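You operate a simulated robot arm through the tools that you are given. There is no shell and no other tool. Be economical: measure what you need, move in short steps, check, and stop when the job is done.

You run a simulated two-armed robot. Do the job below in one go: nothing can be reset, and whatever is moved stays where it is left.

## Task
Turn the blue selector knob to WASHERS. Then put the white carton labelled "CAP" from the long bench in the big blue bin. Then take the small hex nut and leave it on top of the white tag block. The order counts. Set down upright: white carton.

Only the result counts: the job must be done as asked and must still hold three seconds after the hand-in. Knocking over, shifting, dropping, spilling or breaking anything else fails it. Lids that push on must go on centred and level and be pressed home; caps that screw on are set level and turned clockwise until they are tight.

## Robot
Two 7-joint arms with two-finger parallel grippers on one trunk, on a base that drives. Base frame: it is fixed to the floor where the robot stands at the start and does not move with it; the origin is under the middle of the robot, x ahead of it, y to its left, z up. Units: m, degrees, N and s.
The left shoulder is at the start at [0.02, 0.113, 1.272], the right one opposite. With the tool pointing down near the work surface each hand reaches from about 0.1 to 0.54 m from the robot's upright axis, wherever it stands, measured 20 degrees to its own side. Places, roughly: big blue bin [-1.75, 3.25, 1]; blue selector knob [0.4, 0, 0.9]; small hex nut (3x2x2 cm) [1.6, -1.4, 0.9]; white carton [-1.75, 3, 1]; white tag block [-2, -2.75, 0.75]. Payload 1.57 kg a hand.
The tool frame of a hand sits at the grasp point between the pads (the TCP): z along the fingers, y along the line on which they close. The tips reach 0.03 m beyond it. The gripper opens to 0.08 m. The fingers are 0.017 m wide and 0.012 m thick; the gripper's body (0.04 by 0.082 m) begins 0.08 m behind the TCP.
Orientation is told as [roll, pitch, yaw] about the base's x, y, z axes, in that order, counted from this pose: with the fingers straight down and closing along the base's y, the tool's x points along the base's -x, its y along +y and its z along -z.

## Interface
- The arms move only by the tool jog_arm. It takes "left_targets", "right_targets" or both (then of equal length, played together; a hand with none holds still); each is a list of rows, each a list of 6 numbers: the shift along the base's x, y, z in units of 25 mm (1.0 is 25 mm), then the turn, a rotation vector about the base's x, y, z in units of 6 degrees (1.0 is 6 degrees). In form: [[tx, ty, tz, ax, ay, az], ...]. A call has 1 to 12 rows; each row shifts and turns the commanded pose from where the row before left it. "left_hand" and "right_hand" are, for a hand that has rows, the finger opening in cm, from 0 to 8, set as the call begins (left out, the last holds). A call with a number of a shift or a turn outside -1 to 1 is refused whole. Each row takes 0.2 s and may step no farther than 0.05 m and 8.6 degrees from the row before; otherwise, or with a gripper value out of range, the whole call is refused. Where a pose cannot be reached the arm comes as near as it can. A force on the tool above 40 N (or 10 N above the force at the start of the call, whichever is more), or a blocked arm, ends the call early, and 0.2 s more pass. The fingers move at their own pace (about 0.045 m/s each) and stop on an object; they squeeze with about 21 N. The grip force told is the motor's: it shows also when the fingers shut on nothing. Time passes only in rows, and 0.2 s behind the last, so rows that do not move let the fingers close. The reply holds the time, the measured pose of the TCP, the force on the tool along the base axes, the opening and the grip force, in the units named above and with some noise, with the torque about the TCP (base axes, N m) and any sound that the robot's microphone picked up.
- Cameras (640 x 400 px; columns grow to the right, rows downward): "scene" is now at [0.1064, -0.0125, 1.4055]; the picture's right is [-0.19, -0.98, 0.00], its down [-0.57, 0.11, -0.81] and it looks along [0.80, -0.16, -0.58] (base axes); focal length 242 px, centre (320, 200). "left" rides on the left gripper at [0.072, 0.007, -0.122] in its tool frame; the picture's right is [-0.09, 1.00, 0.00], its down [-0.84, -0.08, -0.54] and it looks along [-0.54, -0.05, 0.84] (tool axes); focal length 238 px, centre (320, 200). "right" rides on the right gripper at [0.072, -0.007, -0.122] in its tool frame; the picture's right is [0.09, 1.00, 0.00], its down [-0.84, 0.08, -0.54] and it looks along [-0.54, 0.05, 0.84] (tool axes); focal length 238 px, centre (320, 200). There is no depth. A picture from a camera that has moved, and an enlarged one, comes with that camera's place and axes in the base frame and with its lens. The place of the scene camera against the robot may be out by one fixed shift of up to 0.018 m in any direction.
- snapshot(camera): a new picture of that camera. The clock stands still meanwhile.
- raise_lower(by): slides the trunk up (or, below 0, down) by that many m; the arms and the scene camera ride with it, the base frame stays. It gives what a move gives, with no picture.
- steer(legs): drives the robot by 1 to 6 legs, each [ahead, left, turn to the left] in m, m and degrees, along the robot's own axes; the way and the turn of a leg run together, so that a leg with both is an arc; at most 1.5 m and 180 degrees a leg. The arms and the cameras ride along, it lands a little off, and it stops where it bumps. It gives what a move gives.
- head_to(pan, tilt): turns the head with the scene camera to pan (to the left, within 80 degrees either way) and tilt (down, from -29 to 69), counted from straight ahead of the robot. It gives what a move gives.
- inspect(camera, box): a new picture of the part [left, top, right, bottom] of that camera's present view, enlarged. The clock stands still meanwhile.
- finish_job(): hands the job in; it is judged then, once.

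Work in short steps. Places have to be worked out from the pictures, the camera data and where the tool is seen: move nearer, look again, correct. Check each grasp and each placing, and mend what went wrong. You have 165 turns and 122 pictures in all, those below and enlarged ones among them. Open the grippers and draw the arms clear of the work before you hand the job in, unless the task says otherwise; then end with one line.

The tools are called as a command line: name --argument value ..., lists and objects as JSON in quotes. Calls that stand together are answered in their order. jog_arm: Moves the arms, as the interface text tells. Its arguments: {"type":"object","properties":{"left_targets":{"type":"array","items":{"type":"array","items":{"type":"number"}}},"left_hand":{"type":"number"},"right_targets":{"type":"array","items":{"type":"array","items":{"type":"number"}}},"right_hand":{"type":"number"}},"required":[]} The other tools are called the same way: raise_lower (by) slides the trunk up or down; steer (legs) drives the base; head_to (pan, tilt) turns the head that bears the scene camera; snapshot (camera) takes a picture; inspect (camera, box) takes an enlarged picture of a part of a camera's view; finish_job () hands the job in.

At the start:

```text
t: 0.0
left_position: [0.4292, 0.1734, 1.2025]
left_orientation: [0.0, 0.0, 0.0]
left_contact_force: [-0.9, 0.5, 0.8]
left_ft_torque: [0.02, -0.03, 0.01]
left_finger_gap: 0.0799
left_gripper_force: 0.0
right_position: [0.3519, -0.1908, 1.2549]
right_orientation: [0.0, 0.0, -0.1]
right_contact_force: [1.0, 0.1, -0.4]
right_ft_torque: [0.0, 0.0, -0.01]
right_finger_gap: 0.0798
right_gripper_force: 0.1
trunk travel left (down, up): [-0.325, 0.245]
robot x, y, heading: [0.0018, -0.0002, 0.1]
head pan, tilt: [-11.0, 35.6]
```

scene: 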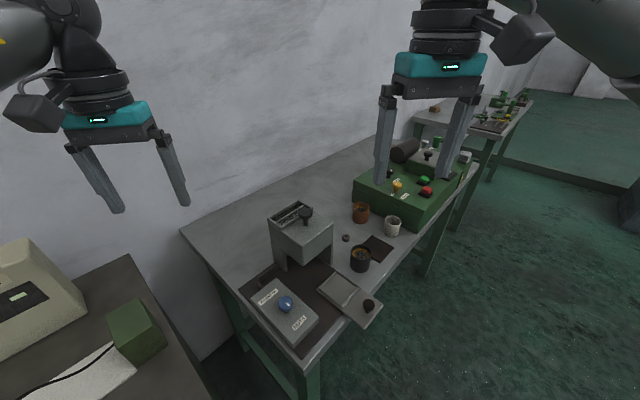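
right: 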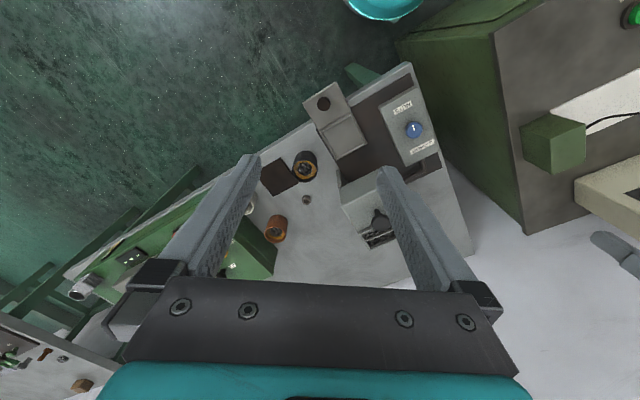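
left: 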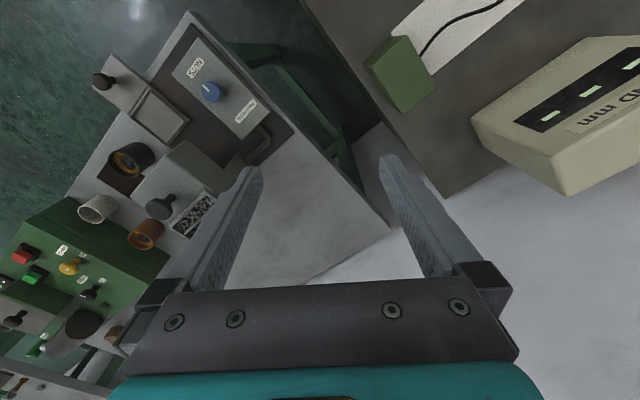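

The blue knob sits on a gray box near the bench corner. I enlarge it to read the labels.

inspect --camera "scene" --box '[230, 260, 350, 350]'

inspect --camera "left" --box '[150, 30, 290, 150]'

```text
4.44 times, centred on (290, 305) of scene
camera zoom: at [0.1064, -0.0125, 1.4055], right [-0.19, -0.98, 0.0], down [-0.57, 0.11, -0.81], along [0.8, -0.16, -0.58], focal length 1077 px, centre (453, -267)
```

zoom: 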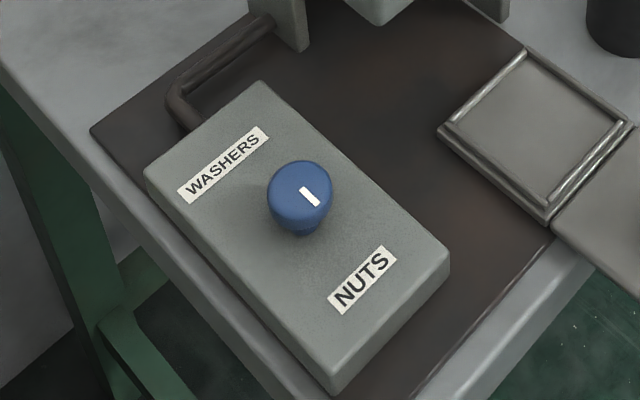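

```text
3.33 times, centred on (220, 90) of left
camera zoom: at [0.3576, 0.1792, 1.3237], right [0.09, 1.0, 0.0], down [0.84, -0.08, 0.54], along [0.54, -0.05, -0.84], focal length 794 px, centre (653, 567)
```

zoom: 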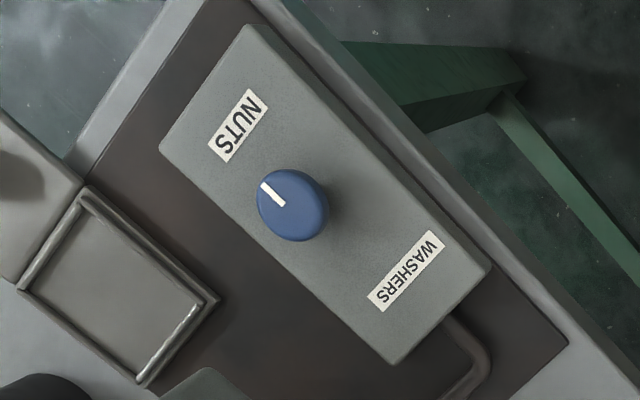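

Triangulation with both wrist cameras puts the knob's top near (0.40, 0.00, 0.905), with its mark pointing to NUTS. I bring the left hand over it.

jog_arm --left_targets '[[-0.16, -0.98, -0.9, 0, 0, 0], [-0.16, -0.98, -0.9, 0, 0, 0], [-0.16, -0.98, -0.9, 0, 0, 0], [-0.16, -0.98, -0.9, 0, 0, 0], [-0.16, -0.98, -0.9, 0, 0, 0], [-0.16, -0.98, -0.9, 0, 0, 0], [-0.16, -0.98, -0.9, 0, 0, 0]]' --left_hand 8

snapshot --camera "left"

snapshot --camera "scene"

```text
t: 1.6
left_position: [0.4013, 0.002, 1.0424]
left_orientation: [0.0, 0.0, 0.0]
left_contact_force: [-0.1, 1.0, -0.2]
left_ft_torque: [0.0, 0.01, -0.02]
left_finger_gap: 0.0799
left_gripper_force: 0.0
right_position: [0.3528, -0.1924, 1.2549]
right_orientation: [0.0, 0.0, 0.1]
right_contact_force: [0.0, -1.1, 0.1]
right_ft_torque: [0.04, 0.01, 0.01]
right_finger_gap: 0.0798
right_gripper_force: 0.0
trunk travel left (down, up): [-0.325, 0.245]
robot x, y, heading: [0.0008, -0.0024, 0.1]
head pan, tilt: [-11.0, 35.6]
```

```text
116 pictures are left
camera left: at [0.33, 0.0079, 1.1642], right [0.09, 1.0, 0.0], down [0.84, -0.08, 0.54], along [0.54, -0.05, -0.84], focal length 238 px, centre (320, 200)
```

left: 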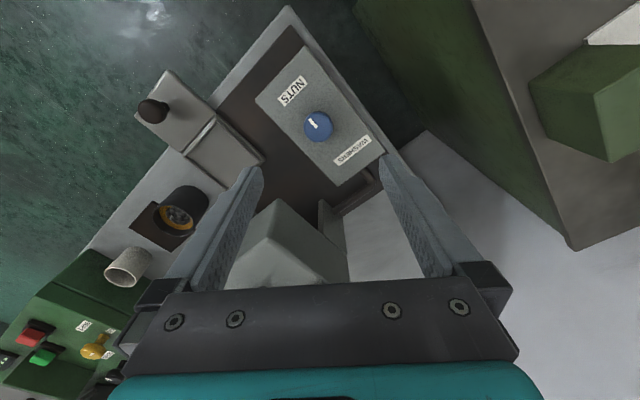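

```text
115 pictures are left
camera scene: at [0.1065, -0.0131, 1.4055], right [-0.19, -0.98, 0.0], down [-0.57, 0.11, -0.81], along [0.8, -0.16, -0.58], focal length 242 px, centre (320, 200)
```

scene: 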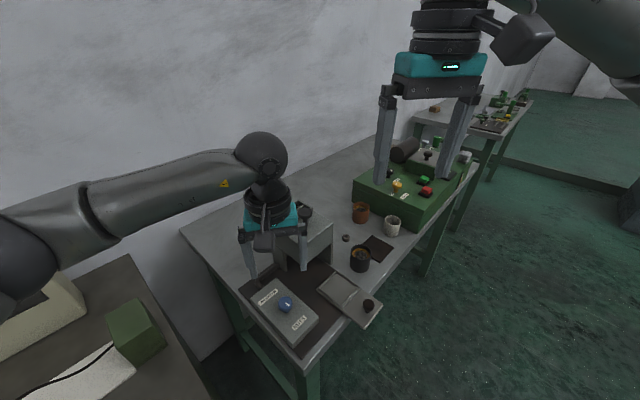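

inspect --camera "left" --box '[245, 50, 405, 210]'

```text
2.50 times, centred on (325, 130) of left
camera zoom: at [0.33, 0.0079, 1.1642], right [0.09, 1.0, 0.0], down [0.84, -0.08, 0.54], along [0.54, -0.05, -0.84], focal length 596 px, centre (308, 375)
```

zoom: 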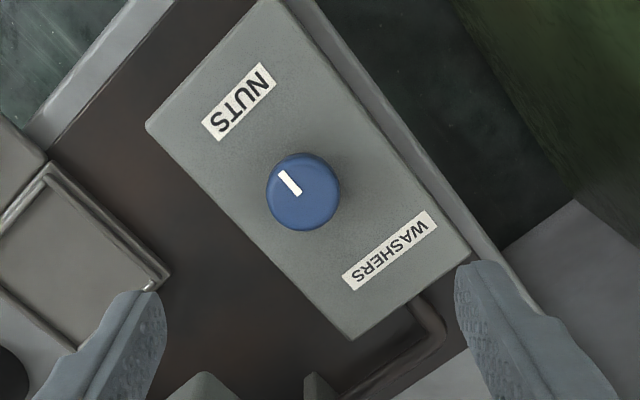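

Knob face ≈ (0.402, −0.001, 0.906), Ø≈3 cm, box top ≈ 0.883; WASHERS is opposite to NUTS. I turn the hand to yaw −90 above the knob so a long counterclockwise turn stays possible.

jog_arm --left_targets '[[0, -0.12, 0, 0, 0, -1], [0, 0, 0, 0, 0, -1], [0, 0, 0, 0, 0, -1], [0, 0, 0, 0, 0, -1], [0, 0, 0, 0, 0, -1], [0, 0, 0, 0, 0, -1], [0, 0, 0, 0, 0, -1], [0, 0, 0, 0, 0, -1], [0, 0, 0, 0, 0, -1], [0, 0, 0, 0, 0, -1], [0, 0, 0, 0, 0, -1], [0, 0, 0, 0, 0, -1]]'

jog_arm --left_targets '[[0, 0, 0, 0, 0, -1], [0, 0, 0, 0, 0, -1], [0, 0, -0.8, 0, 0, -1], [0, 0, -0.8, 0, 0, 0], [0, 0, -0.8, 0, 0, 0], [0, 0, 0, 0, 0, 0]]'

snapshot --camera "left"

```text
t: 4.2
left_position: [0.4021, -0.0014, 1.0455]
left_orientation: [0.1, 0.0, -66.1]
left_contact_force: [1.0, 0.3, -0.1]
left_ft_torque: [-0.02, 0.0, -0.01]
left_finger_gap: 0.0801
left_gripper_force: 0.0
left hand out of reach, approached as far as the arm can: row 12
right_position: [0.3517, -0.1914, 1.2554]
right_orientation: [0.0, 0.0, 0.0]
right_contact_force: [1.3, 0.6, 0.4]
right_ft_torque: [-0.03, -0.01, 0.02]
right_finger_gap: 0.0799
right_gripper_force: 0.0
trunk travel left (down, up): [-0.325, 0.245]
robot x, y, heading: [-0.0035, -0.0001, 0.2]
head pan, tilt: [-11.0, 35.6]
```

```text
t: 5.6
left_position: [0.4022, 0.0, 1.0048]
left_orientation: [-0.1, 0.0, -66.1]
left_contact_force: [0.4, 0.0, -0.2]
left_ft_torque: [0.01, -0.01, -0.01]
left_finger_gap: 0.0799
left_gripper_force: 0.0
left hand out of reach, approached as far as the arm can: row 1, 2, 3
right_position: [0.3521, -0.1912, 1.2555]
right_orientation: [0.1, 0.0, 0.0]
right_contact_force: [-0.1, -0.3, 0.3]
right_ft_torque: [0.03, -0.01, -0.03]
right_finger_gap: 0.08
right_gripper_force: 0.0
trunk travel left (down, up): [-0.325, 0.245]
robot x, y, heading: [-0.0011, 0.0005, 0.1]
head pan, tilt: [-11.0, 35.6]
```

```text
113 pictures are left
camera left: at [0.3791, 0.0666, 1.1268], right [0.95, 0.32, 0.0], down [0.27, -0.8, 0.54], along [0.17, -0.51, -0.84], focal length 238 px, centre (320, 200)
```

left: 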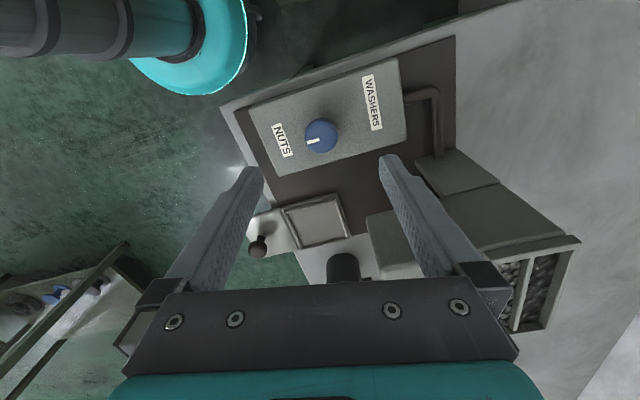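

The wrist limits at yaw −66, which is fine. The knob is centred under the hand, so I descend to TCP z≈0.918.

jog_arm --left_targets '[[0, -0.04, -0.85, 0, 0, 0], [0, 0, -0.85, 0, 0, 0], [0, 0, -0.85, 0, 0, 0], [0, 0, -0.85, 0, 0, 0], [0, 0, 0, 0, 0, 0]]'

snapshot --camera "left"

```text
t: 6.8
left_position: [0.4022, -0.0025, 0.919]
left_orientation: [0.0, 0.0, -66.0]
left_contact_force: [0.5, -0.1, -0.1]
left_ft_torque: [-0.02, -0.01, 0.0]
left_finger_gap: 0.0803
left_gripper_force: 0.2
right_position: [0.3533, -0.1926, 1.2548]
right_orientation: [0.0, 0.0, 0.0]
right_contact_force: [-0.2, 0.1, 0.7]
right_ft_torque: [-0.02, 0.02, 0.0]
right_finger_gap: 0.0802
right_gripper_force: 0.1
trunk travel left (down, up): [-0.325, 0.245]
robot x, y, heading: [0.0029, -0.0012, -0.2]
head pan, tilt: [-11.0, 35.6]
```

```text
112 pictures are left
camera left: at [0.3798, 0.0651, 1.0414], right [0.95, 0.32, 0.0], down [0.27, -0.8, 0.54], along [0.17, -0.51, -0.84], focal length 238 px, centre (320, 200)
```

left: 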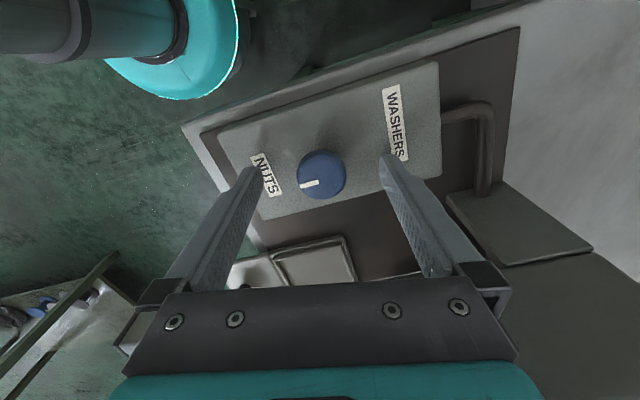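

The knob is between the fingers; I close on it.

jog_arm --left_targets '[[0, 0.08, 0, 0, 0, 0], [0, 0, 0, 0, 0, 0], [0, 0, 0, 0, 0, 0], [0, 0, 0, 0, 0, 0], [0, 0, 0, 0, 0, 0]]' --left_hand 0

snapshot --camera "left"

```text
t: 8.0
left_position: [0.4032, -0.0004, 0.9187]
left_orientation: [0.1, 0.0, -66.0]
left_contact_force: [1.6, 1.6, 0.0]
left_ft_torque: [0.01, -0.12, -0.01]
left_finger_gap: 0.0314
left_gripper_force: 33.2
right_position: [0.3526, -0.1919, 1.2548]
right_orientation: [0.0, -0.1, 0.0]
right_contact_force: [-0.1, -0.1, 0.4]
right_ft_torque: [-0.01, -0.01, 0.03]
right_finger_gap: 0.08
right_gripper_force: 0.1
trunk travel left (down, up): [-0.325, 0.245]
robot x, y, heading: [-0.0029, 0.0008, -0.2]
head pan, tilt: [-11.0, 35.6]
```

```text
111 pictures are left
camera left: at [0.3802, 0.0667, 1.0419], right [0.95, 0.32, 0.0], down [0.27, -0.8, 0.54], along [0.17, -0.51, -0.84], focal length 238 px, centre (320, 200)
```

left: 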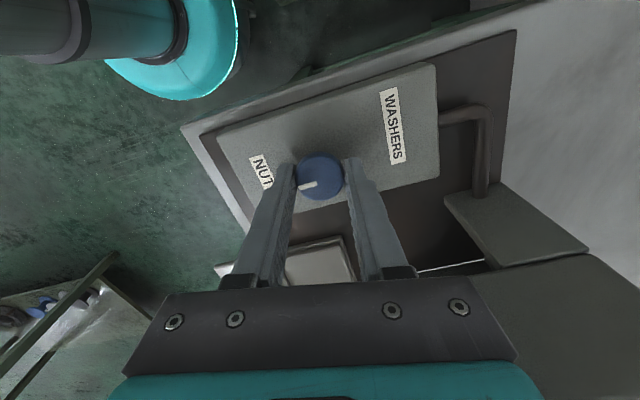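

Firm grip (3.1 cm). I turn counterclockwise 18° and watch the torque.

jog_arm --left_targets '[[0, 0, 0, 0, 0, 1], [0, 0, 0, 0, 0, 1], [0, 0, 0, 0, 0, 1]]'

snapshot --camera "left"

```text
t: 8.8
left_position: [0.4031, -0.001, 0.9207]
left_orientation: [0.1, 0.0, -47.9]
left_contact_force: [7.3, 0.1, -5.1]
left_ft_torque: [0.14, -0.31, -0.01]
left_finger_gap: 0.0316
left_gripper_force: 39.9
right_position: [0.3539, -0.1908, 1.2551]
right_orientation: [-0.1, 0.1, 0.0]
right_contact_force: [1.2, -0.1, -0.2]
right_ft_torque: [0.01, 0.01, -0.04]
right_finger_gap: 0.0802
right_gripper_force: 0.0
trunk travel left (down, up): [-0.325, 0.245]
robot x, y, heading: [-0.0009, -0.0024, 0.1]
head pan, tilt: [-11.0, 35.6]
```

```text
110 pictures are left
camera left: at [0.3604, 0.0561, 1.042], right [0.8, 0.6, 0.0], down [0.5, -0.67, 0.54], along [0.33, -0.43, -0.84], focal length 238 px, centre (320, 200)
```

left: 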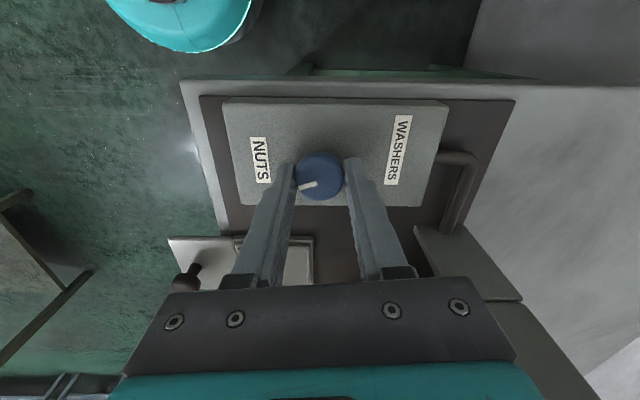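

The knob follows freely (mark fixed relative to fingers, no torque). I continue counterclockwise.

jog_arm --left_targets '[[0, 0, 0, 0, 0, 1], [0, 0, 0, 0, 0, 1], [0, 0, 0, 0, 0, 1], [0, 0, 0, 0, 0, 1], [0, 0, 0, 0, 0, 1], [0, 0, 0, 0, 0, 1], [0, 0, 0, 0, 0, 1], [0, 0, 0, 0, 0, 1]]'

snapshot --camera "left"

```text
t: 10.6
left_position: [0.4035, 0.0005, 0.9208]
left_orientation: [0.0, -0.1, 0.1]
left_contact_force: [13.8, 8.8, 8.2]
left_ft_torque: [-0.02, 0.19, -0.04]
left_finger_gap: 0.0312
left_gripper_force: 40.2
right_position: [0.3526, -0.1905, 1.2544]
right_orientation: [0.0, 0.2, 0.0]
right_contact_force: [0.1, 0.6, 0.0]
right_ft_torque: [0.01, -0.02, 0.02]
right_finger_gap: 0.0799
right_gripper_force: 0.0
trunk travel left (down, up): [-0.325, 0.245]
robot x, y, heading: [0.0007, -0.0, -0.1]
head pan, tilt: [-11.0, 35.6]
```

```text
109 pictures are left
camera left: at [0.3318, 0.0055, 1.0418], right [0.09, 1.0, 0.0], down [0.84, -0.07, 0.54], along [0.54, -0.05, -0.84], focal length 238 px, centre (320, 200)
```

left: 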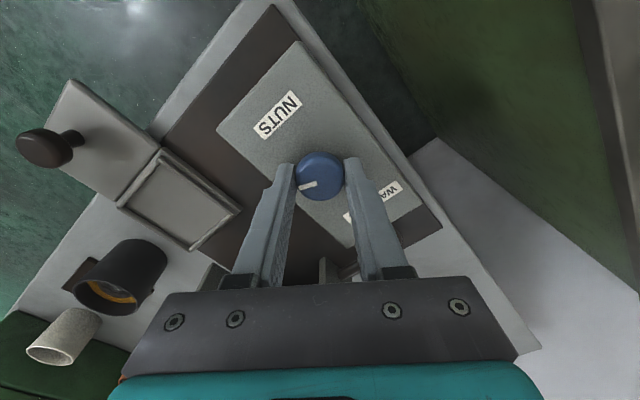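

Now at yaw 0 with the knob following; some side load. I continue another 48°.

jog_arm --left_targets '[[0, 0, 0, 0, 0, 1], [0, 0, 0, 0, 0, 1], [0, 0, 0, 0, 0, 1], [0, 0, 0, 0, 0, 1], [0, 0, 0, 0, 0, 1], [0, 0, 0, 0, 0, 1], [0, 0, 0, 0, 0, 1], [0, 0, 0, 0, 0, 1]]'

snapshot --camera "left"

```text
t: 12.4
left_position: [0.4041, -0.0004, 0.9192]
left_orientation: [-0.2, -0.2, 48.1]
left_contact_force: [9.0, 11.7, 11.6]
left_ft_torque: [0.75, -0.54, 0.01]
left_finger_gap: 0.0314
left_gripper_force: 40.1
right_position: [0.3526, -0.1906, 1.2538]
right_orientation: [-0.1, 0.0, -0.1]
right_contact_force: [0.8, -0.1, -0.9]
right_ft_torque: [0.01, 0.0, -0.02]
right_finger_gap: 0.0801
right_gripper_force: 0.0
trunk travel left (down, up): [-0.325, 0.245]
robot x, y, heading: [-0.0017, 0.0023, -0.1]
head pan, tilt: [-11.0, 35.6]
```

```text
108 pictures are left
camera left: at [0.3503, -0.0495, 1.0417], right [-0.68, 0.73, 0.0], down [0.61, 0.57, 0.54], along [0.4, 0.37, -0.84], focal length 238 px, centre (320, 200)
```

left: 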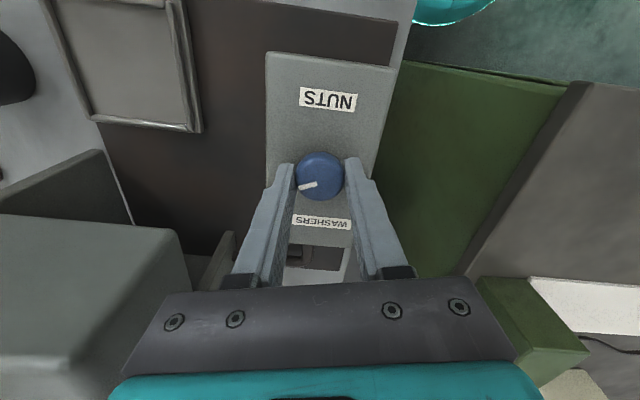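

About 70° more is needed. I go on another 60° then check.

jog_arm --left_targets '[[0, 0, 0, 0, 0, 1], [0, 0, 0, 0, 0, 1], [0, 0, 0, 0, 0, 1], [0, 0, 0, 0, 0, 1], [0, 0, 0, 0, 0, 1], [0, 0, 0, 0, 0, 1], [0, 0, 0, 0, 0, 1], [0, 0, 0, 0, 0, 1]]'

snapshot --camera "left"

```text
t: 14.2
left_position: [0.4026, 0.0016, 0.9198]
left_orientation: [-0.2, 0.0, 96.2]
left_contact_force: [10.0, 12.4, 7.2]
left_ft_torque: [0.67, -0.24, 0.0]
left_finger_gap: 0.0313
left_gripper_force: 40.4
right_position: [0.3526, -0.189, 1.2539]
right_orientation: [-0.2, 0.0, -0.1]
right_contact_force: [0.1, -0.6, -0.1]
right_ft_torque: [0.03, 0.01, 0.0]
right_finger_gap: 0.08
right_gripper_force: 0.0
trunk travel left (down, up): [-0.325, 0.245]
robot x, y, heading: [-0.0005, -0.0013, -0.1]
head pan, tilt: [-11.0, 35.6]
```

```text
107 pictures are left
camera left: at [0.404, -0.0725, 1.0418], right [-1.0, -0.01, 0.0], down [-0.01, 0.84, 0.54], along [-0.01, 0.54, -0.84], focal length 238 px, centre (320, 200)
```

left: 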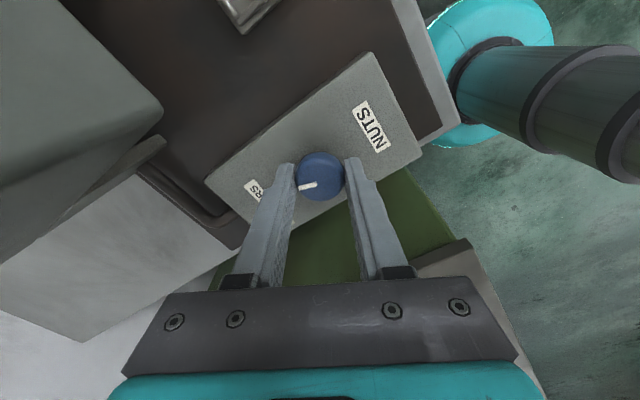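

jog_arm --left_targets '[[0, 0, 0, 0, 0, 1], [0, 0, 0, 0, 0, 1], [0, 0, 0, 0, 0, 1], [0, 0, 0, 0, 0, 1]]'

inspect --camera "left" --box '[240, 100, 400, 240]'

```text
t: 15.2
left_position: [0.4037, 0.0002, 0.9196]
left_orientation: [-0.2, 0.2, 120.0]
left_contact_force: [12.4, 9.5, 7.3]
left_ft_torque: [0.49, -0.05, -0.5]
left_finger_gap: 0.0314
left_gripper_force: 39.8
right_position: [0.3534, -0.1895, 1.255]
right_orientation: [-0.1, 0.1, 0.0]
right_contact_force: [0.0, -0.8, -0.1]
right_ft_torque: [-0.06, -0.01, 0.0]
right_finger_gap: 0.08
right_gripper_force: 0.0
trunk travel left (down, up): [-0.325, 0.245]
robot x, y, heading: [0.0015, -0.0008, 0.2]
head pan, tilt: [-11.0, 35.6]
```

```text
2.86 times, centred on (320, 170) of left
camera zoom: at [0.4333, -0.0668, 1.042], right [-0.91, -0.42, 0.0], down [-0.35, 0.76, 0.54], along [-0.22, 0.49, -0.84], focal length 681 px, centre (320, 286)
```

zoom: 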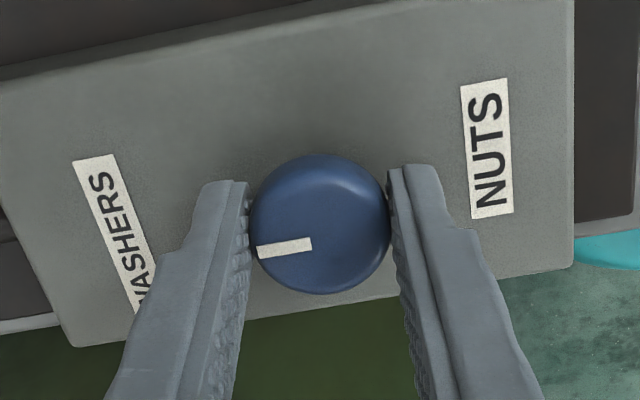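

A −0.5 N·m torque says the stop is reached, with the mark toward WASHERS. I open, rise, and look.

jog_arm --left_targets '[[0, 0, 0, 0, 0, 0], [0, 0, 0, 0, 0, 0], [0, 0, 0, 0, 0, 0], [0, 0, 1, 0, 0, 0], [0, 0, 1, 0, 0, 0], [0, 0, 1, 0, 0, 0], [0, 0, 1, 0, 0, 0]]' --left_hand 8

inspect --camera "left" --box '[240, 50, 400, 190]'

```text
t: 16.8
left_position: [0.4007, -0.0021, 1.0202]
left_orientation: [0.0, 0.0, 120.0]
left_contact_force: [0.2, 0.2, -0.6]
left_ft_torque: [-0.01, 0.0, 0.01]
left_finger_gap: 0.0798
left_gripper_force: 0.0
right_position: [0.3528, -0.1917, 1.2548]
right_orientation: [0.0, 0.0, 0.0]
right_contact_force: [-0.1, -0.6, -0.8]
right_ft_torque: [-0.04, 0.02, 0.02]
right_finger_gap: 0.0801
right_gripper_force: 0.1
trunk travel left (down, up): [-0.325, 0.245]
robot x, y, heading: [0.0015, 0.0004, 0.0]
head pan, tilt: [-11.0, 35.6]
```

```text
2.86 times, centred on (320, 120) of left
camera zoom: at [0.4313, -0.0674, 1.142], right [-0.91, -0.42, 0.0], down [-0.35, 0.76, 0.54], along [-0.23, 0.49, -0.84], focal length 681 px, centre (320, 429)
```

zoom: 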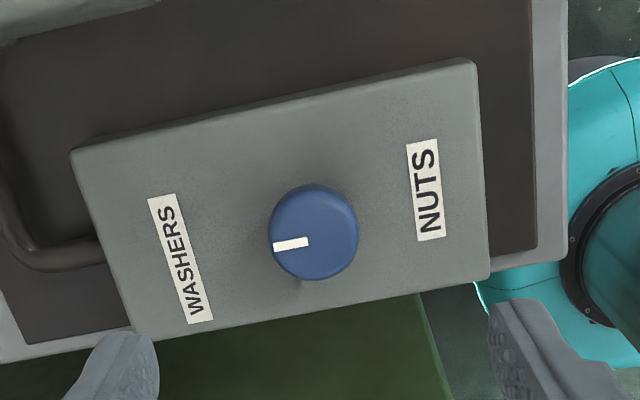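

The knob points to WASHERS, against its stop. I lift and unwind the left hand to a travel pose.

jog_arm --left_targets '[[0, 0, 1, 0, 0, 0], [0, 0, 1, 0, 0, 0], [0, 0, 1, 0, 0, 0], [-0.5, 0.5, 1, 0, 0, -1], [-0.5, 0.5, 1, 0, 0, -1], [-0.5, 0.5, 1, 0, 0, -1], [-0.5, 0.5, 1, 0, 0, -1], [0, 0.5, 0.5, 0, 0, -1], [0, 0.5, 0, 0, 0, -1], [0, 0.5, 0, 0, 0, -1], [0, 0.5, 0, 0, 0, -1], [0, 0.5, 0, 0, 0, -1]]'

jog_arm --left_targets '[[0, 0.5, 0, 0, 0, -1], [0, 0.5, 0, 0, 0, -1], [0, 0.5, 0, 0, 0, -1], [0, 0.5, 0, 0, 0, -1], [0, 0, 0, 0, 0, -1], [0, 0, 0, 0, 0, -1], [0, 0, 0, 0, 0, -1], [0, 0, 0, 0, 0, -1], [0, 0, 0, 0, 0, -1], [0, 0, 0, 0, 0, -1], [0, 0, 0, 0, 0, -1]]'

head_to --pan 80 --tilt 25

snapshot --camera "scene"

```text
t: 19.4
left_position: [0.3498, 0.1128, 1.2066]
left_orientation: [0.0, -0.1, 65.9]
left_contact_force: [0.2, 0.4, -0.2]
left_ft_torque: [0.01, 0.0, -0.01]
left_finger_gap: 0.0797
left_gripper_force: 0.1
right_position: [0.3522, -0.1901, 1.2547]
right_orientation: [0.0, 0.1, 0.0]
right_contact_force: [0.1, 0.1, -0.7]
right_ft_torque: [-0.01, 0.03, -0.02]
right_finger_gap: 0.0798
right_gripper_force: 0.1
trunk travel left (down, up): [-0.325, 0.245]
robot x, y, heading: [-0.0043, -0.0001, 0.0]
head pan, tilt: [-11.0, 35.6]
```

```text
t: 21.8
left_position: [0.3523, 0.1604, 1.2075]
left_orientation: [0.0, 0.0, 0.0]
left_contact_force: [-0.3, 0.3, 0.3]
left_ft_torque: [-0.04, -0.01, 0.0]
left_finger_gap: 0.0799
left_gripper_force: 0.1
right_position: [0.3524, -0.1925, 1.2543]
right_orientation: [0.0, 0.0, -0.1]
right_contact_force: [0.1, 0.0, 0.6]
right_ft_torque: [-0.02, 0.02, -0.01]
right_finger_gap: 0.08
right_gripper_force: 0.0
trunk travel left (down, up): [-0.325, 0.245]
robot x, y, heading: [-0.0034, 0.002, 0.0]
head pan, tilt: [-11.0, 35.6]
```

```text
t: 23.5
left_position: [0.3517, 0.1603, 1.2074]
left_orientation: [0.1, 0.0, 0.1]
left_contact_force: [-0.6, -0.3, 0.3]
left_ft_torque: [0.02, 0.04, 0.01]
left_finger_gap: 0.0801
left_gripper_force: 0.1
right_position: [0.353, -0.191, 1.2543]
right_orientation: [0.0, 0.0, 0.1]
right_contact_force: [0.4, 1.0, 0.4]
right_ft_torque: [-0.03, 0.0, 0.05]
right_finger_gap: 0.0799
right_gripper_force: 0.1
trunk travel left (down, up): [-0.325, 0.245]
robot x, y, heading: [-0.0001, -0.0012, 0.1]
head pan, tilt: [80.0, 25.0]
```

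```text
104 pictures are left
camera scene: at [0.0364, 0.095, 1.4222], right [0.98, -0.17, 0.0], down [-0.07, -0.42, -0.91], along [0.16, 0.89, -0.42], focal length 242 px, centre (320, 200)
```

scene: 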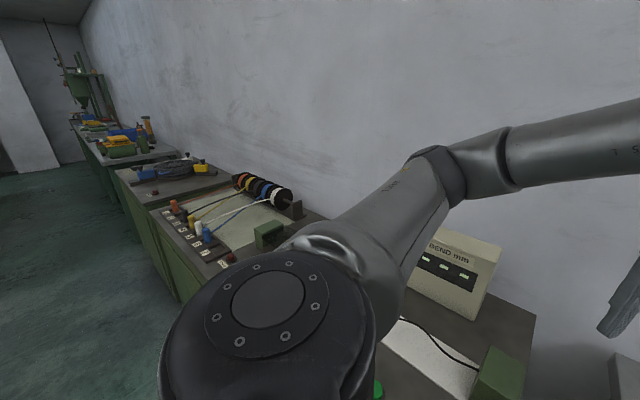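

Benches run along the far wall. I back away from the bench 0.4 m and turn left to see the rest of the room.

steer --legs '[[-0.4, 0, 0], [0, 0, 90]]'

head_to --pan 30 --tilt 20

snapshot --camera "scene"

```text
t: 29.9
left_position: [-0.5817, 0.3414, 1.2078]
left_orientation: [0.0, -0.1, 92.8]
left_contact_force: [0.0, 0.2, -0.5]
left_ft_torque: [-0.01, -0.01, 0.04]
left_finger_gap: 0.0799
left_gripper_force: 0.0
right_position: [-0.2298, 0.3612, 1.2552]
right_orientation: [0.0, 0.1, 92.8]
right_contact_force: [-0.3, -0.4, 0.0]
right_ft_torque: [0.03, 0.03, 0.02]
right_finger_gap: 0.0798
right_gripper_force: 0.0
trunk travel left (down, up): [-0.325, 0.245]
robot x, y, heading: [-0.4042, -0.0003, 93.0]
head pan, tilt: [80.0, 25.0]
```

```text
t: 31.1
left_position: [-0.5802, 0.3423, 1.2076]
left_orientation: [-0.1, 0.0, 92.7]
left_contact_force: [0.1, 0.1, 0.2]
left_ft_torque: [0.02, 0.0, 0.0]
left_finger_gap: 0.0802
left_gripper_force: 0.0
right_position: [-0.2305, 0.3614, 1.2546]
right_orientation: [0.0, 0.0, 92.7]
right_contact_force: [-0.4, 0.2, 0.4]
right_ft_torque: [-0.02, 0.01, 0.03]
right_finger_gap: 0.08
right_gripper_force: 0.0
trunk travel left (down, up): [-0.325, 0.245]
robot x, y, heading: [-0.4019, -0.0016, 92.9]
head pan, tilt: [30.0, 20.0]
```

```text
103 pictures are left
camera scene: at [-0.4445, 0.0921, 1.4303], right [0.84, 0.54, 0.0], down [0.19, -0.29, -0.94], along [-0.51, 0.79, -0.34], focal length 242 px, centre (320, 200)
```

scene: 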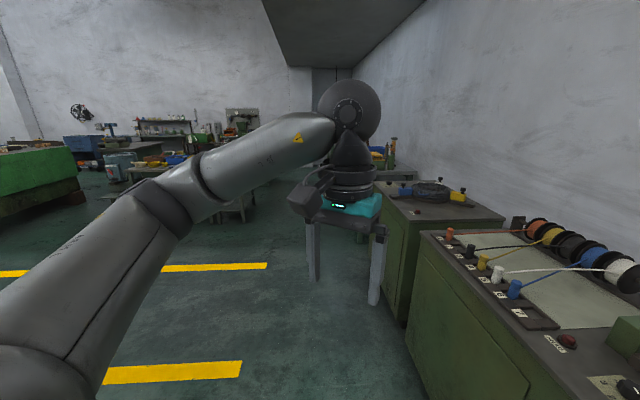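

The target bench is hidden by the arm. I drive about 1 m forward and a bit left along open floor, and look again.

steer --legs '[[1.0, 0.5, 0]]'

head_to --pan 0 --tilt 20

snapshot --camera "scene"

```text
t: 36.8
left_position: [-1.1197, 1.3163, 1.2069]
left_orientation: [0.0, -0.1, 92.4]
left_contact_force: [0.1, 0.3, 0.6]
left_ft_torque: [-0.02, 0.01, 0.01]
left_finger_gap: 0.0802
left_gripper_force: 0.1
right_position: [-0.7677, 1.3335, 1.2541]
right_orientation: [0.0, 0.0, 92.3]
right_contact_force: [0.7, -0.3, 0.7]
right_ft_torque: [0.0, -0.03, 0.03]
right_finger_gap: 0.08
right_gripper_force: 0.0
trunk travel left (down, up): [-0.325, 0.245]
robot x, y, heading: [-0.9403, 0.9743, 92.6]
head pan, tilt: [30.0, 20.0]
```

```text
t: 37.7
left_position: [-1.1192, 1.3166, 1.2081]
left_orientation: [0.0, 0.0, 92.4]
left_contact_force: [-0.1, 0.3, -0.5]
left_ft_torque: [0.0, 0.01, 0.02]
left_finger_gap: 0.0799
left_gripper_force: 0.1
right_position: [-0.7675, 1.3328, 1.2539]
right_orientation: [0.1, 0.0, 92.4]
right_contact_force: [0.4, -0.1, -0.1]
right_ft_torque: [0.04, 0.01, -0.01]
right_finger_gap: 0.0799
right_gripper_force: 0.1
trunk travel left (down, up): [-0.325, 0.245]
robot x, y, heading: [-0.9444, 0.9729, 92.4]
head pan, tilt: [0.0, 20.0]
```

```text
102 pictures are left
camera scene: at [-0.9381, 1.0806, 1.4303], right [1.0, 0.04, 0.0], down [0.01, -0.34, -0.94], along [-0.04, 0.94, -0.34], focal length 242 px, centre (320, 200)
```

scene: 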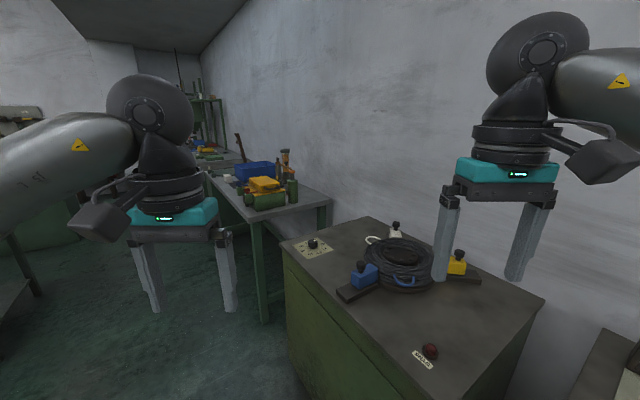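

The blue bin is at (255,172), on the next bench. I enlarge it.

inspect --camera "scene" --box '[200, 120, 350, 230]'

```text
3.64 times, centred on (275, 175) of scene
camera zoom: at [-0.9381, 1.0806, 1.4303], right [1.0, 0.04, 0.0], down [0.01, -0.34, -0.94], along [-0.04, 0.94, -0.34], focal length 881 px, centre (484, 291)
```

zoom: 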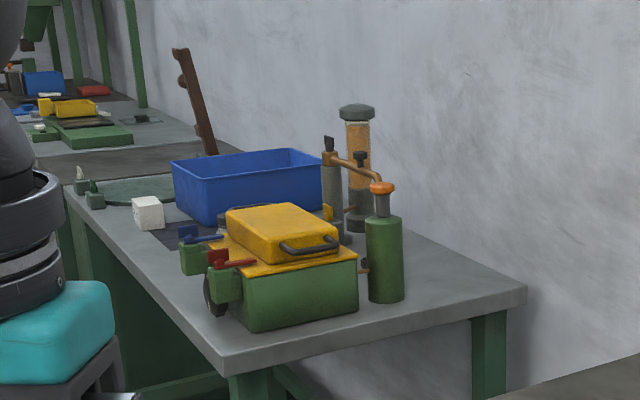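

The carton (white cube) is left of the blue bin's front on the bench; bench edge runs toward about 125°. I drive parallel to the bench, keeping a bit farther out, then look.

steer --legs '[[0, 0.2, 32], [1.2, 0, 0]]'

head_to --pan -25 --tilt 30

snapshot --camera "scene"

```text
t: 45.4
left_position: [-2.1449, 2.115, 1.2087]
left_orientation: [0.0, -0.1, 124.1]
left_contact_force: [-0.9, -0.1, 0.6]
left_ft_torque: [0.04, 0.03, 0.02]
left_finger_gap: 0.0799
left_gripper_force: 0.1
right_position: [-1.855, 2.3138, 1.2548]
right_orientation: [0.0, 0.0, 124.0]
right_contact_force: [0.1, -0.2, 1.2]
right_ft_torque: [0.0, -0.02, -0.03]
right_finger_gap: 0.0801
right_gripper_force: 0.0
trunk travel left (down, up): [-0.325, 0.245]
robot x, y, heading: [-1.8172, 1.9152, 124.2]
head pan, tilt: [0.0, 20.0]
```

```text
t: 46.3
left_position: [-2.1446, 2.1146, 1.2075]
left_orientation: [0.0, 0.0, 124.1]
left_contact_force: [0.2, -0.5, 0.5]
left_ft_torque: [0.0, 0.0, -0.03]
left_finger_gap: 0.08
left_gripper_force: 0.1
right_position: [-1.8539, 2.3131, 1.2541]
right_orientation: [0.1, 0.1, 124.2]
right_contact_force: [-0.5, 0.8, -0.4]
right_ft_torque: [-0.04, 0.01, -0.02]
right_finger_gap: 0.08
right_gripper_force: 0.0
trunk travel left (down, up): [-0.325, 0.245]
robot x, y, heading: [-1.8131, 1.9116, 124.2]
head pan, tilt: [-25.0, 30.0]
```

```text
100 pictures are left
camera scene: at [-1.8252, 2.0158, 1.4143], right [0.99, 0.16, 0.0], down [0.08, -0.49, -0.87], along [-0.14, 0.86, -0.5], focal length 242 px, centre (320, 200)
```

scene: 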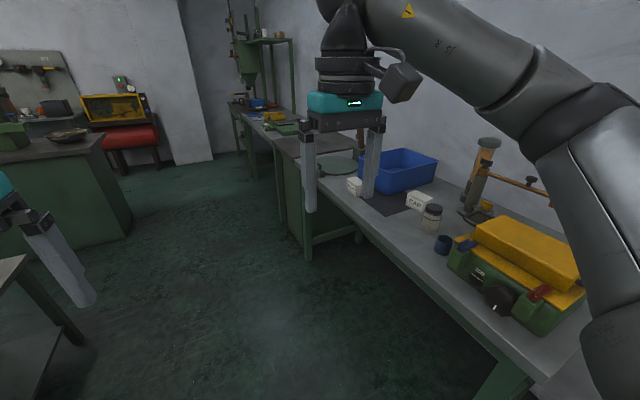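

Now the CAP-labelled carton is seen right of the bin at about (−1.60, 2.83). I drive 0.65 m on and turn to face the bench.

steer --legs '[[0.65, 0, 0], [0, 0, -88]]'

head_to --pan 0 --tilt 40

snapshot --camera "scene"

```text
t: 53.8
left_position: [-1.9724, 2.7711, 1.2079]
left_orientation: [0.0, 0.0, 32.7]
left_contact_force: [-0.1, -1.0, -1.4]
left_ft_torque: [0.02, 0.0, 0.01]
left_finger_gap: 0.08
left_gripper_force: 0.0
right_position: [-1.7798, 2.4763, 1.2549]
right_orientation: [0.1, 0.1, 32.6]
right_contact_force: [0.7, -0.4, -0.4]
right_ft_torque: [0.01, -0.02, -0.03]
right_finger_gap: 0.0798
right_gripper_force: 0.1
trunk travel left (down, up): [-0.325, 0.245]
robot x, y, heading: [-2.1826, 2.4442, 32.6]
head pan, tilt: [-25.0, 30.0]
```

```text
t: 54.7
left_position: [-1.9718, 2.7707, 1.2082]
left_orientation: [0.0, 0.1, 32.7]
left_contact_force: [-0.1, 0.5, 0.1]
left_ft_torque: [0.0, -0.01, -0.01]
left_finger_gap: 0.0799
left_gripper_force: 0.0
right_position: [-1.78, 2.4761, 1.2544]
right_orientation: [0.0, -0.1, 32.7]
right_contact_force: [0.2, 0.2, -0.3]
right_ft_torque: [0.02, -0.01, 0.01]
right_finger_gap: 0.08
right_gripper_force: 0.0
trunk travel left (down, up): [-0.325, 0.245]
robot x, y, heading: [-2.1765, 2.4451, 32.5]
head pan, tilt: [0.0, 40.0]
```

```text
99 pictures are left
camera scene: at [-2.0898, 2.5021, 1.399], right [0.54, -0.84, 0.0], down [-0.54, -0.35, -0.77], along [0.65, 0.41, -0.64], focal length 242 px, centre (320, 200)
```

scene: 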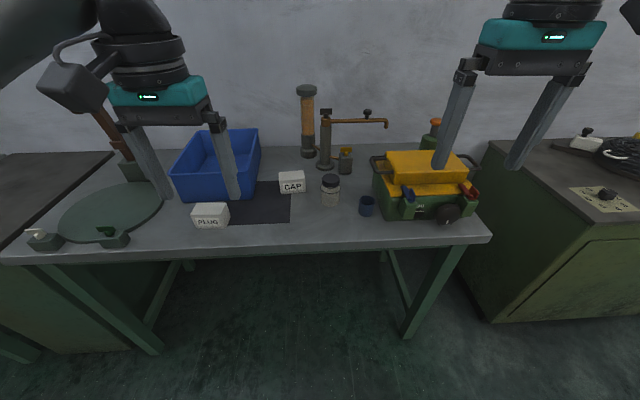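

CAP carton ≈ (−1.57, 2.95), PLUG carton and bin to its left. Bench edge is ~0.52 m ahead, so I close in by 0.24 m and square up.

steer --legs '[[0.24, 0.05, 2]]'

head_to --pan 0 --tilt 50

snapshot --camera "scene"

snapshot --camera "left"

```text
t: 56.5
left_position: [-1.8121, 2.9547, 1.209]
left_orientation: [0.0, 0.0, 35.0]
left_contact_force: [0.9, 0.1, -0.8]
left_ft_torque: [-0.02, -0.01, 0.01]
left_finger_gap: 0.08
left_gripper_force: 0.0
right_position: [-1.6104, 2.6681, 1.2538]
right_orientation: [0.0, 0.2, 34.9]
right_contact_force: [0.0, -0.1, -0.5]
right_ft_torque: [-0.02, 0.0, -0.01]
right_finger_gap: 0.0799
right_gripper_force: 0.0
trunk travel left (down, up): [-0.325, 0.245]
robot x, y, heading: [-2.0126, 2.6219, 34.9]
head pan, tilt: [0.0, 40.0]
```

```text
t: 57.2
left_position: [-1.8132, 2.9554, 1.2093]
left_orientation: [0.0, 0.0, 34.9]
left_contact_force: [-0.1, 0.5, 0.5]
left_ft_torque: [0.0, 0.0, 0.01]
left_finger_gap: 0.08
left_gripper_force: 0.1
right_position: [-1.6093, 2.6663, 1.255]
right_orientation: [0.0, 0.1, 34.9]
right_contact_force: [0.4, 0.1, -0.1]
right_ft_torque: [0.0, -0.02, 0.01]
right_finger_gap: 0.0799
right_gripper_force: 0.0
trunk travel left (down, up): [-0.325, 0.245]
robot x, y, heading: [-2.0077, 2.6231, 34.8]
head pan, tilt: [0.0, 50.0]
```

```text
98 pictures are left
camera scene: at [-1.9272, 2.676, 1.3848], right [0.57, -0.82, 0.0], down [-0.63, -0.44, -0.64], along [0.53, 0.37, -0.77], focal length 242 px, centre (320, 200)
```

scene: 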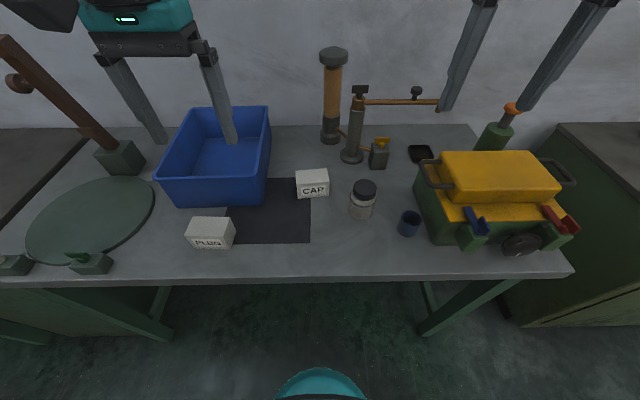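

```text
97 pictures are left
camera left: at [-1.8751, 2.9179, 1.33], right [-0.49, 0.87, 0.0], down [0.73, 0.42, 0.54], along [0.47, 0.27, -0.84], focal length 238 px, centre (320, 200)
```

left: 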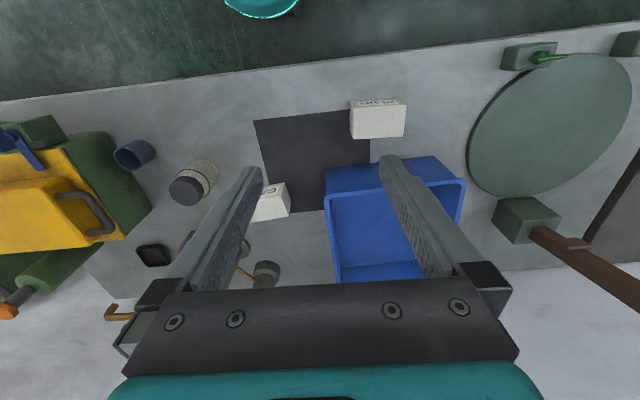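

CAP carton ≈ 0.58 m ahead; I need it within ~0.5 m, and the space below the bench looks clear, so I move 0.13 m forward and 0.1 m left.

steer --legs '[[0.13, 0.1, 0]]'

snapshot --camera "left"

snapshot --camera "scene"

```text
t: 58.7
left_position: [-1.7612, 3.1095, 1.2083]
left_orientation: [0.0, -0.1, 34.5]
left_contact_force: [-0.5, 0.1, 0.3]
left_ft_torque: [-0.01, 0.02, 0.0]
left_finger_gap: 0.08
left_gripper_force: 0.1
right_position: [-1.5603, 2.8197, 1.2543]
right_orientation: [0.0, 0.1, 34.5]
right_contact_force: [0.2, 0.7, 0.2]
right_ft_torque: [-0.04, 0.03, 0.04]
right_finger_gap: 0.0799
right_gripper_force: 0.0
trunk travel left (down, up): [-0.325, 0.245]
robot x, y, heading: [-1.9608, 2.7781, 34.6]
head pan, tilt: [0.0, 50.0]
```

```text
96 pictures are left
camera left: at [-1.8241, 3.074, 1.3297], right [-0.49, 0.87, 0.0], down [0.73, 0.41, 0.54], along [0.47, 0.26, -0.84], focal length 238 px, centre (320, 200)
```

left: 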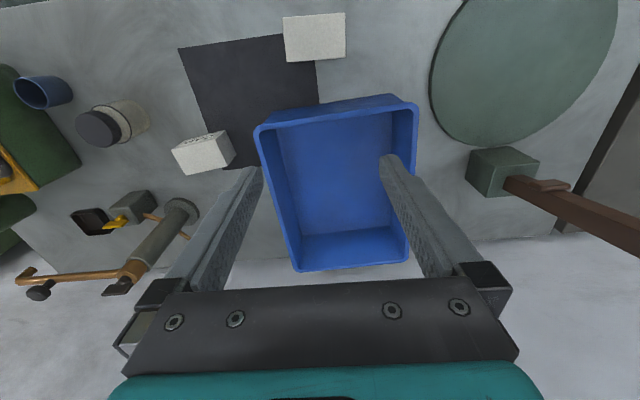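

```text
95 pictures are left
camera scene: at [-1.878, 2.8327, 1.3847], right [0.57, -0.82, 0.0], down [-0.63, -0.43, -0.64], along [0.53, 0.36, -0.77], focal length 242 px, centre (320, 200)
```

scene: 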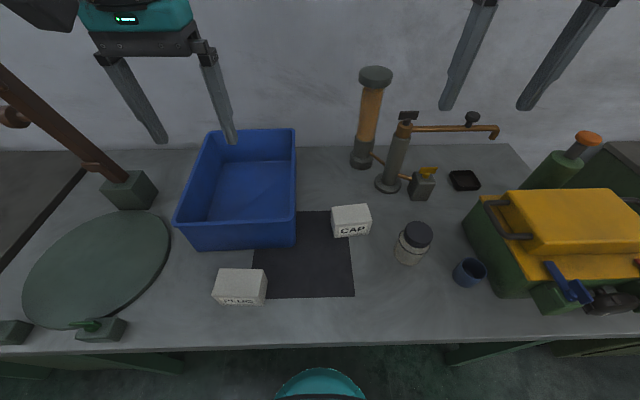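

inspect --camera "left" --box '[150, 110, 270, 190]'

inspect --camera "scene" --box '[300, 180, 420, 260]'

```text
5.00 times, centred on (210, 150) of left
camera zoom: at [-1.8241, 3.074, 1.3297], right [-0.49, 0.87, 0.0], down [0.73, 0.41, 0.54], along [0.47, 0.26, -0.84], focal length 1192 px, centre (870, 450)
```

zoom: 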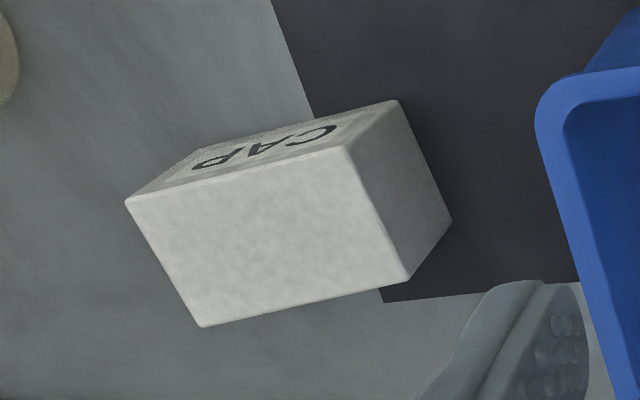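

```text
5.00 times, centred on (360, 220) of scene
camera zoom: at [-1.878, 2.8327, 1.3847], right [0.57, -0.82, 0.0], down [-0.63, -0.43, -0.64], along [0.53, 0.36, -0.77], focal length 1212 px, centre (120, 100)
```

zoom: 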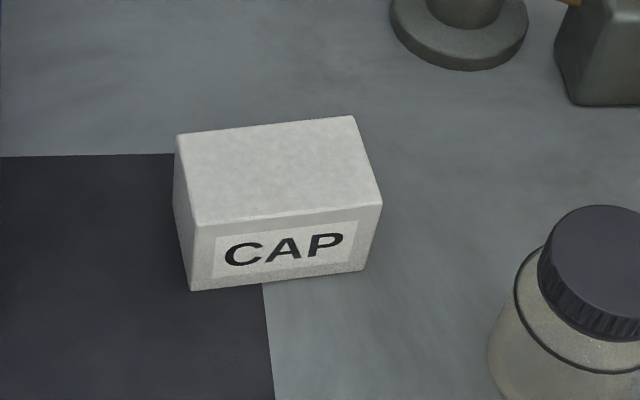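

Carton top centre ≈ (−1.56, 2.96, 0.91), about 9×5.5 cm, long side roughly parallel to the bench. I bring the left hand above it with yaw +100° to grip across its short side.

jog_arm --left_targets '[[0.67, -0.5, 0, 0, 0, 1], [0.67, -0.5, 0, 0, 0, 1], [0.67, -0.5, 0, 0, 0, 1], [0.67, -0.5, 0, 0, 0, 1], [0.67, -0.5, 0, 0, 0, 1], [0.67, -0.5, 0, 0, 0, 1], [0.67, -0.5, 0, 0, 0, 1], [0.67, -0.5, 0, 0, 0, 1], [0.67, -0.5, 0, 0, 0, 1], [0.67, -0.5, 0, 0, 0, 1], [0.67, -0.5, 0, 0, 0, 1], [0.67, -0.5, 0, 0, 0, 1]]'

jog_arm --left_targets '[[0, 0, -0.7, 0, 0, 1], [0, 0, -0.7, 0, 0, 1], [0, 0, -0.7, 0, 0, 1], [0, 0, -0.7, 0, 0, 1], [0, 0, -0.7, 0, 0, 0.6], [0, 0, 0, 0, 0, 0]]'

snapshot --camera "left"

snapshot --camera "scene"

```text
t: 61.3
left_position: [-1.5598, 2.9602, 1.2075]
left_orientation: [0.0, 0.0, 106.6]
left_contact_force: [0.2, -0.4, -0.1]
left_ft_torque: [0.01, 0.0, 0.02]
left_finger_gap: 0.0801
left_gripper_force: 0.0
right_position: [-1.5626, 2.8199, 1.2543]
right_orientation: [0.0, -0.1, 34.5]
right_contact_force: [-0.4, 0.6, 0.6]
right_ft_torque: [0.01, 0.01, 0.0]
right_finger_gap: 0.08
right_gripper_force: 0.1
trunk travel left (down, up): [-0.325, 0.245]
robot x, y, heading: [-1.9601, 2.7764, 34.6]
head pan, tilt: [0.0, 50.0]
```

```text
t: 62.7
left_position: [-1.5596, 2.9582, 1.1206]
left_orientation: [0.1, 0.1, 134.2]
left_contact_force: [0.6, 0.5, 0.2]
left_ft_torque: [-0.01, -0.04, 0.01]
left_finger_gap: 0.08
left_gripper_force: 0.0
right_position: [-1.5622, 2.8199, 1.2545]
right_orientation: [0.1, -0.1, 34.5]
right_contact_force: [-0.2, 0.1, 0.9]
right_ft_torque: [0.0, 0.0, -0.01]
right_finger_gap: 0.0798
right_gripper_force: 0.1
trunk travel left (down, up): [-0.325, 0.245]
robot x, y, heading: [-1.9609, 2.7786, 34.5]
head pan, tilt: [0.0, 50.0]
```

```text
92 pictures are left
camera left: at [-1.5138, 2.9013, 1.242], right [-0.78, -0.63, 0.0], down [-0.53, 0.65, 0.54], along [-0.34, 0.42, -0.84], focal length 238 px, centre (320, 200)
```

left: 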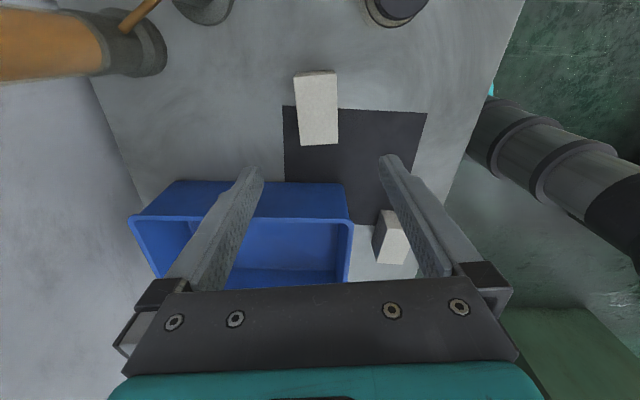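

```text
91 pictures are left
camera scene: at [-1.8784, 2.8318, 1.3848], right [0.57, -0.82, 0.0], down [-0.63, -0.43, -0.64], along [0.53, 0.36, -0.77], focal length 242 px, centre (320, 200)
```

scene: 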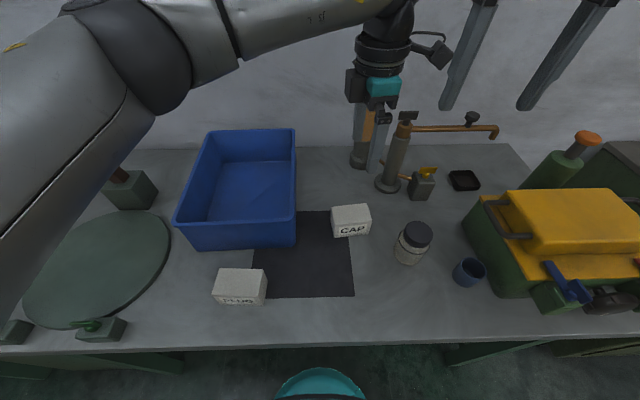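

inspect --camera "left" --box '[260, 50, 380, 160]'

```text
3.64 times, centred on (320, 105) of left
camera zoom: at [-1.5138, 2.9013, 1.242], right [-0.78, -0.63, 0.0], down [-0.53, 0.65, 0.54], along [-0.34, 0.42, -0.84], focal length 867 px, centre (320, 546)
```

zoom: 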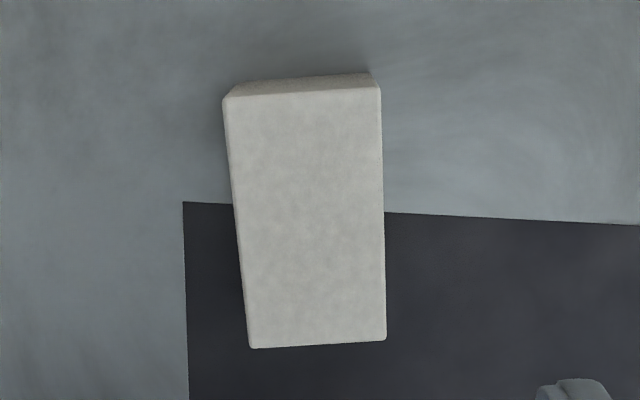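

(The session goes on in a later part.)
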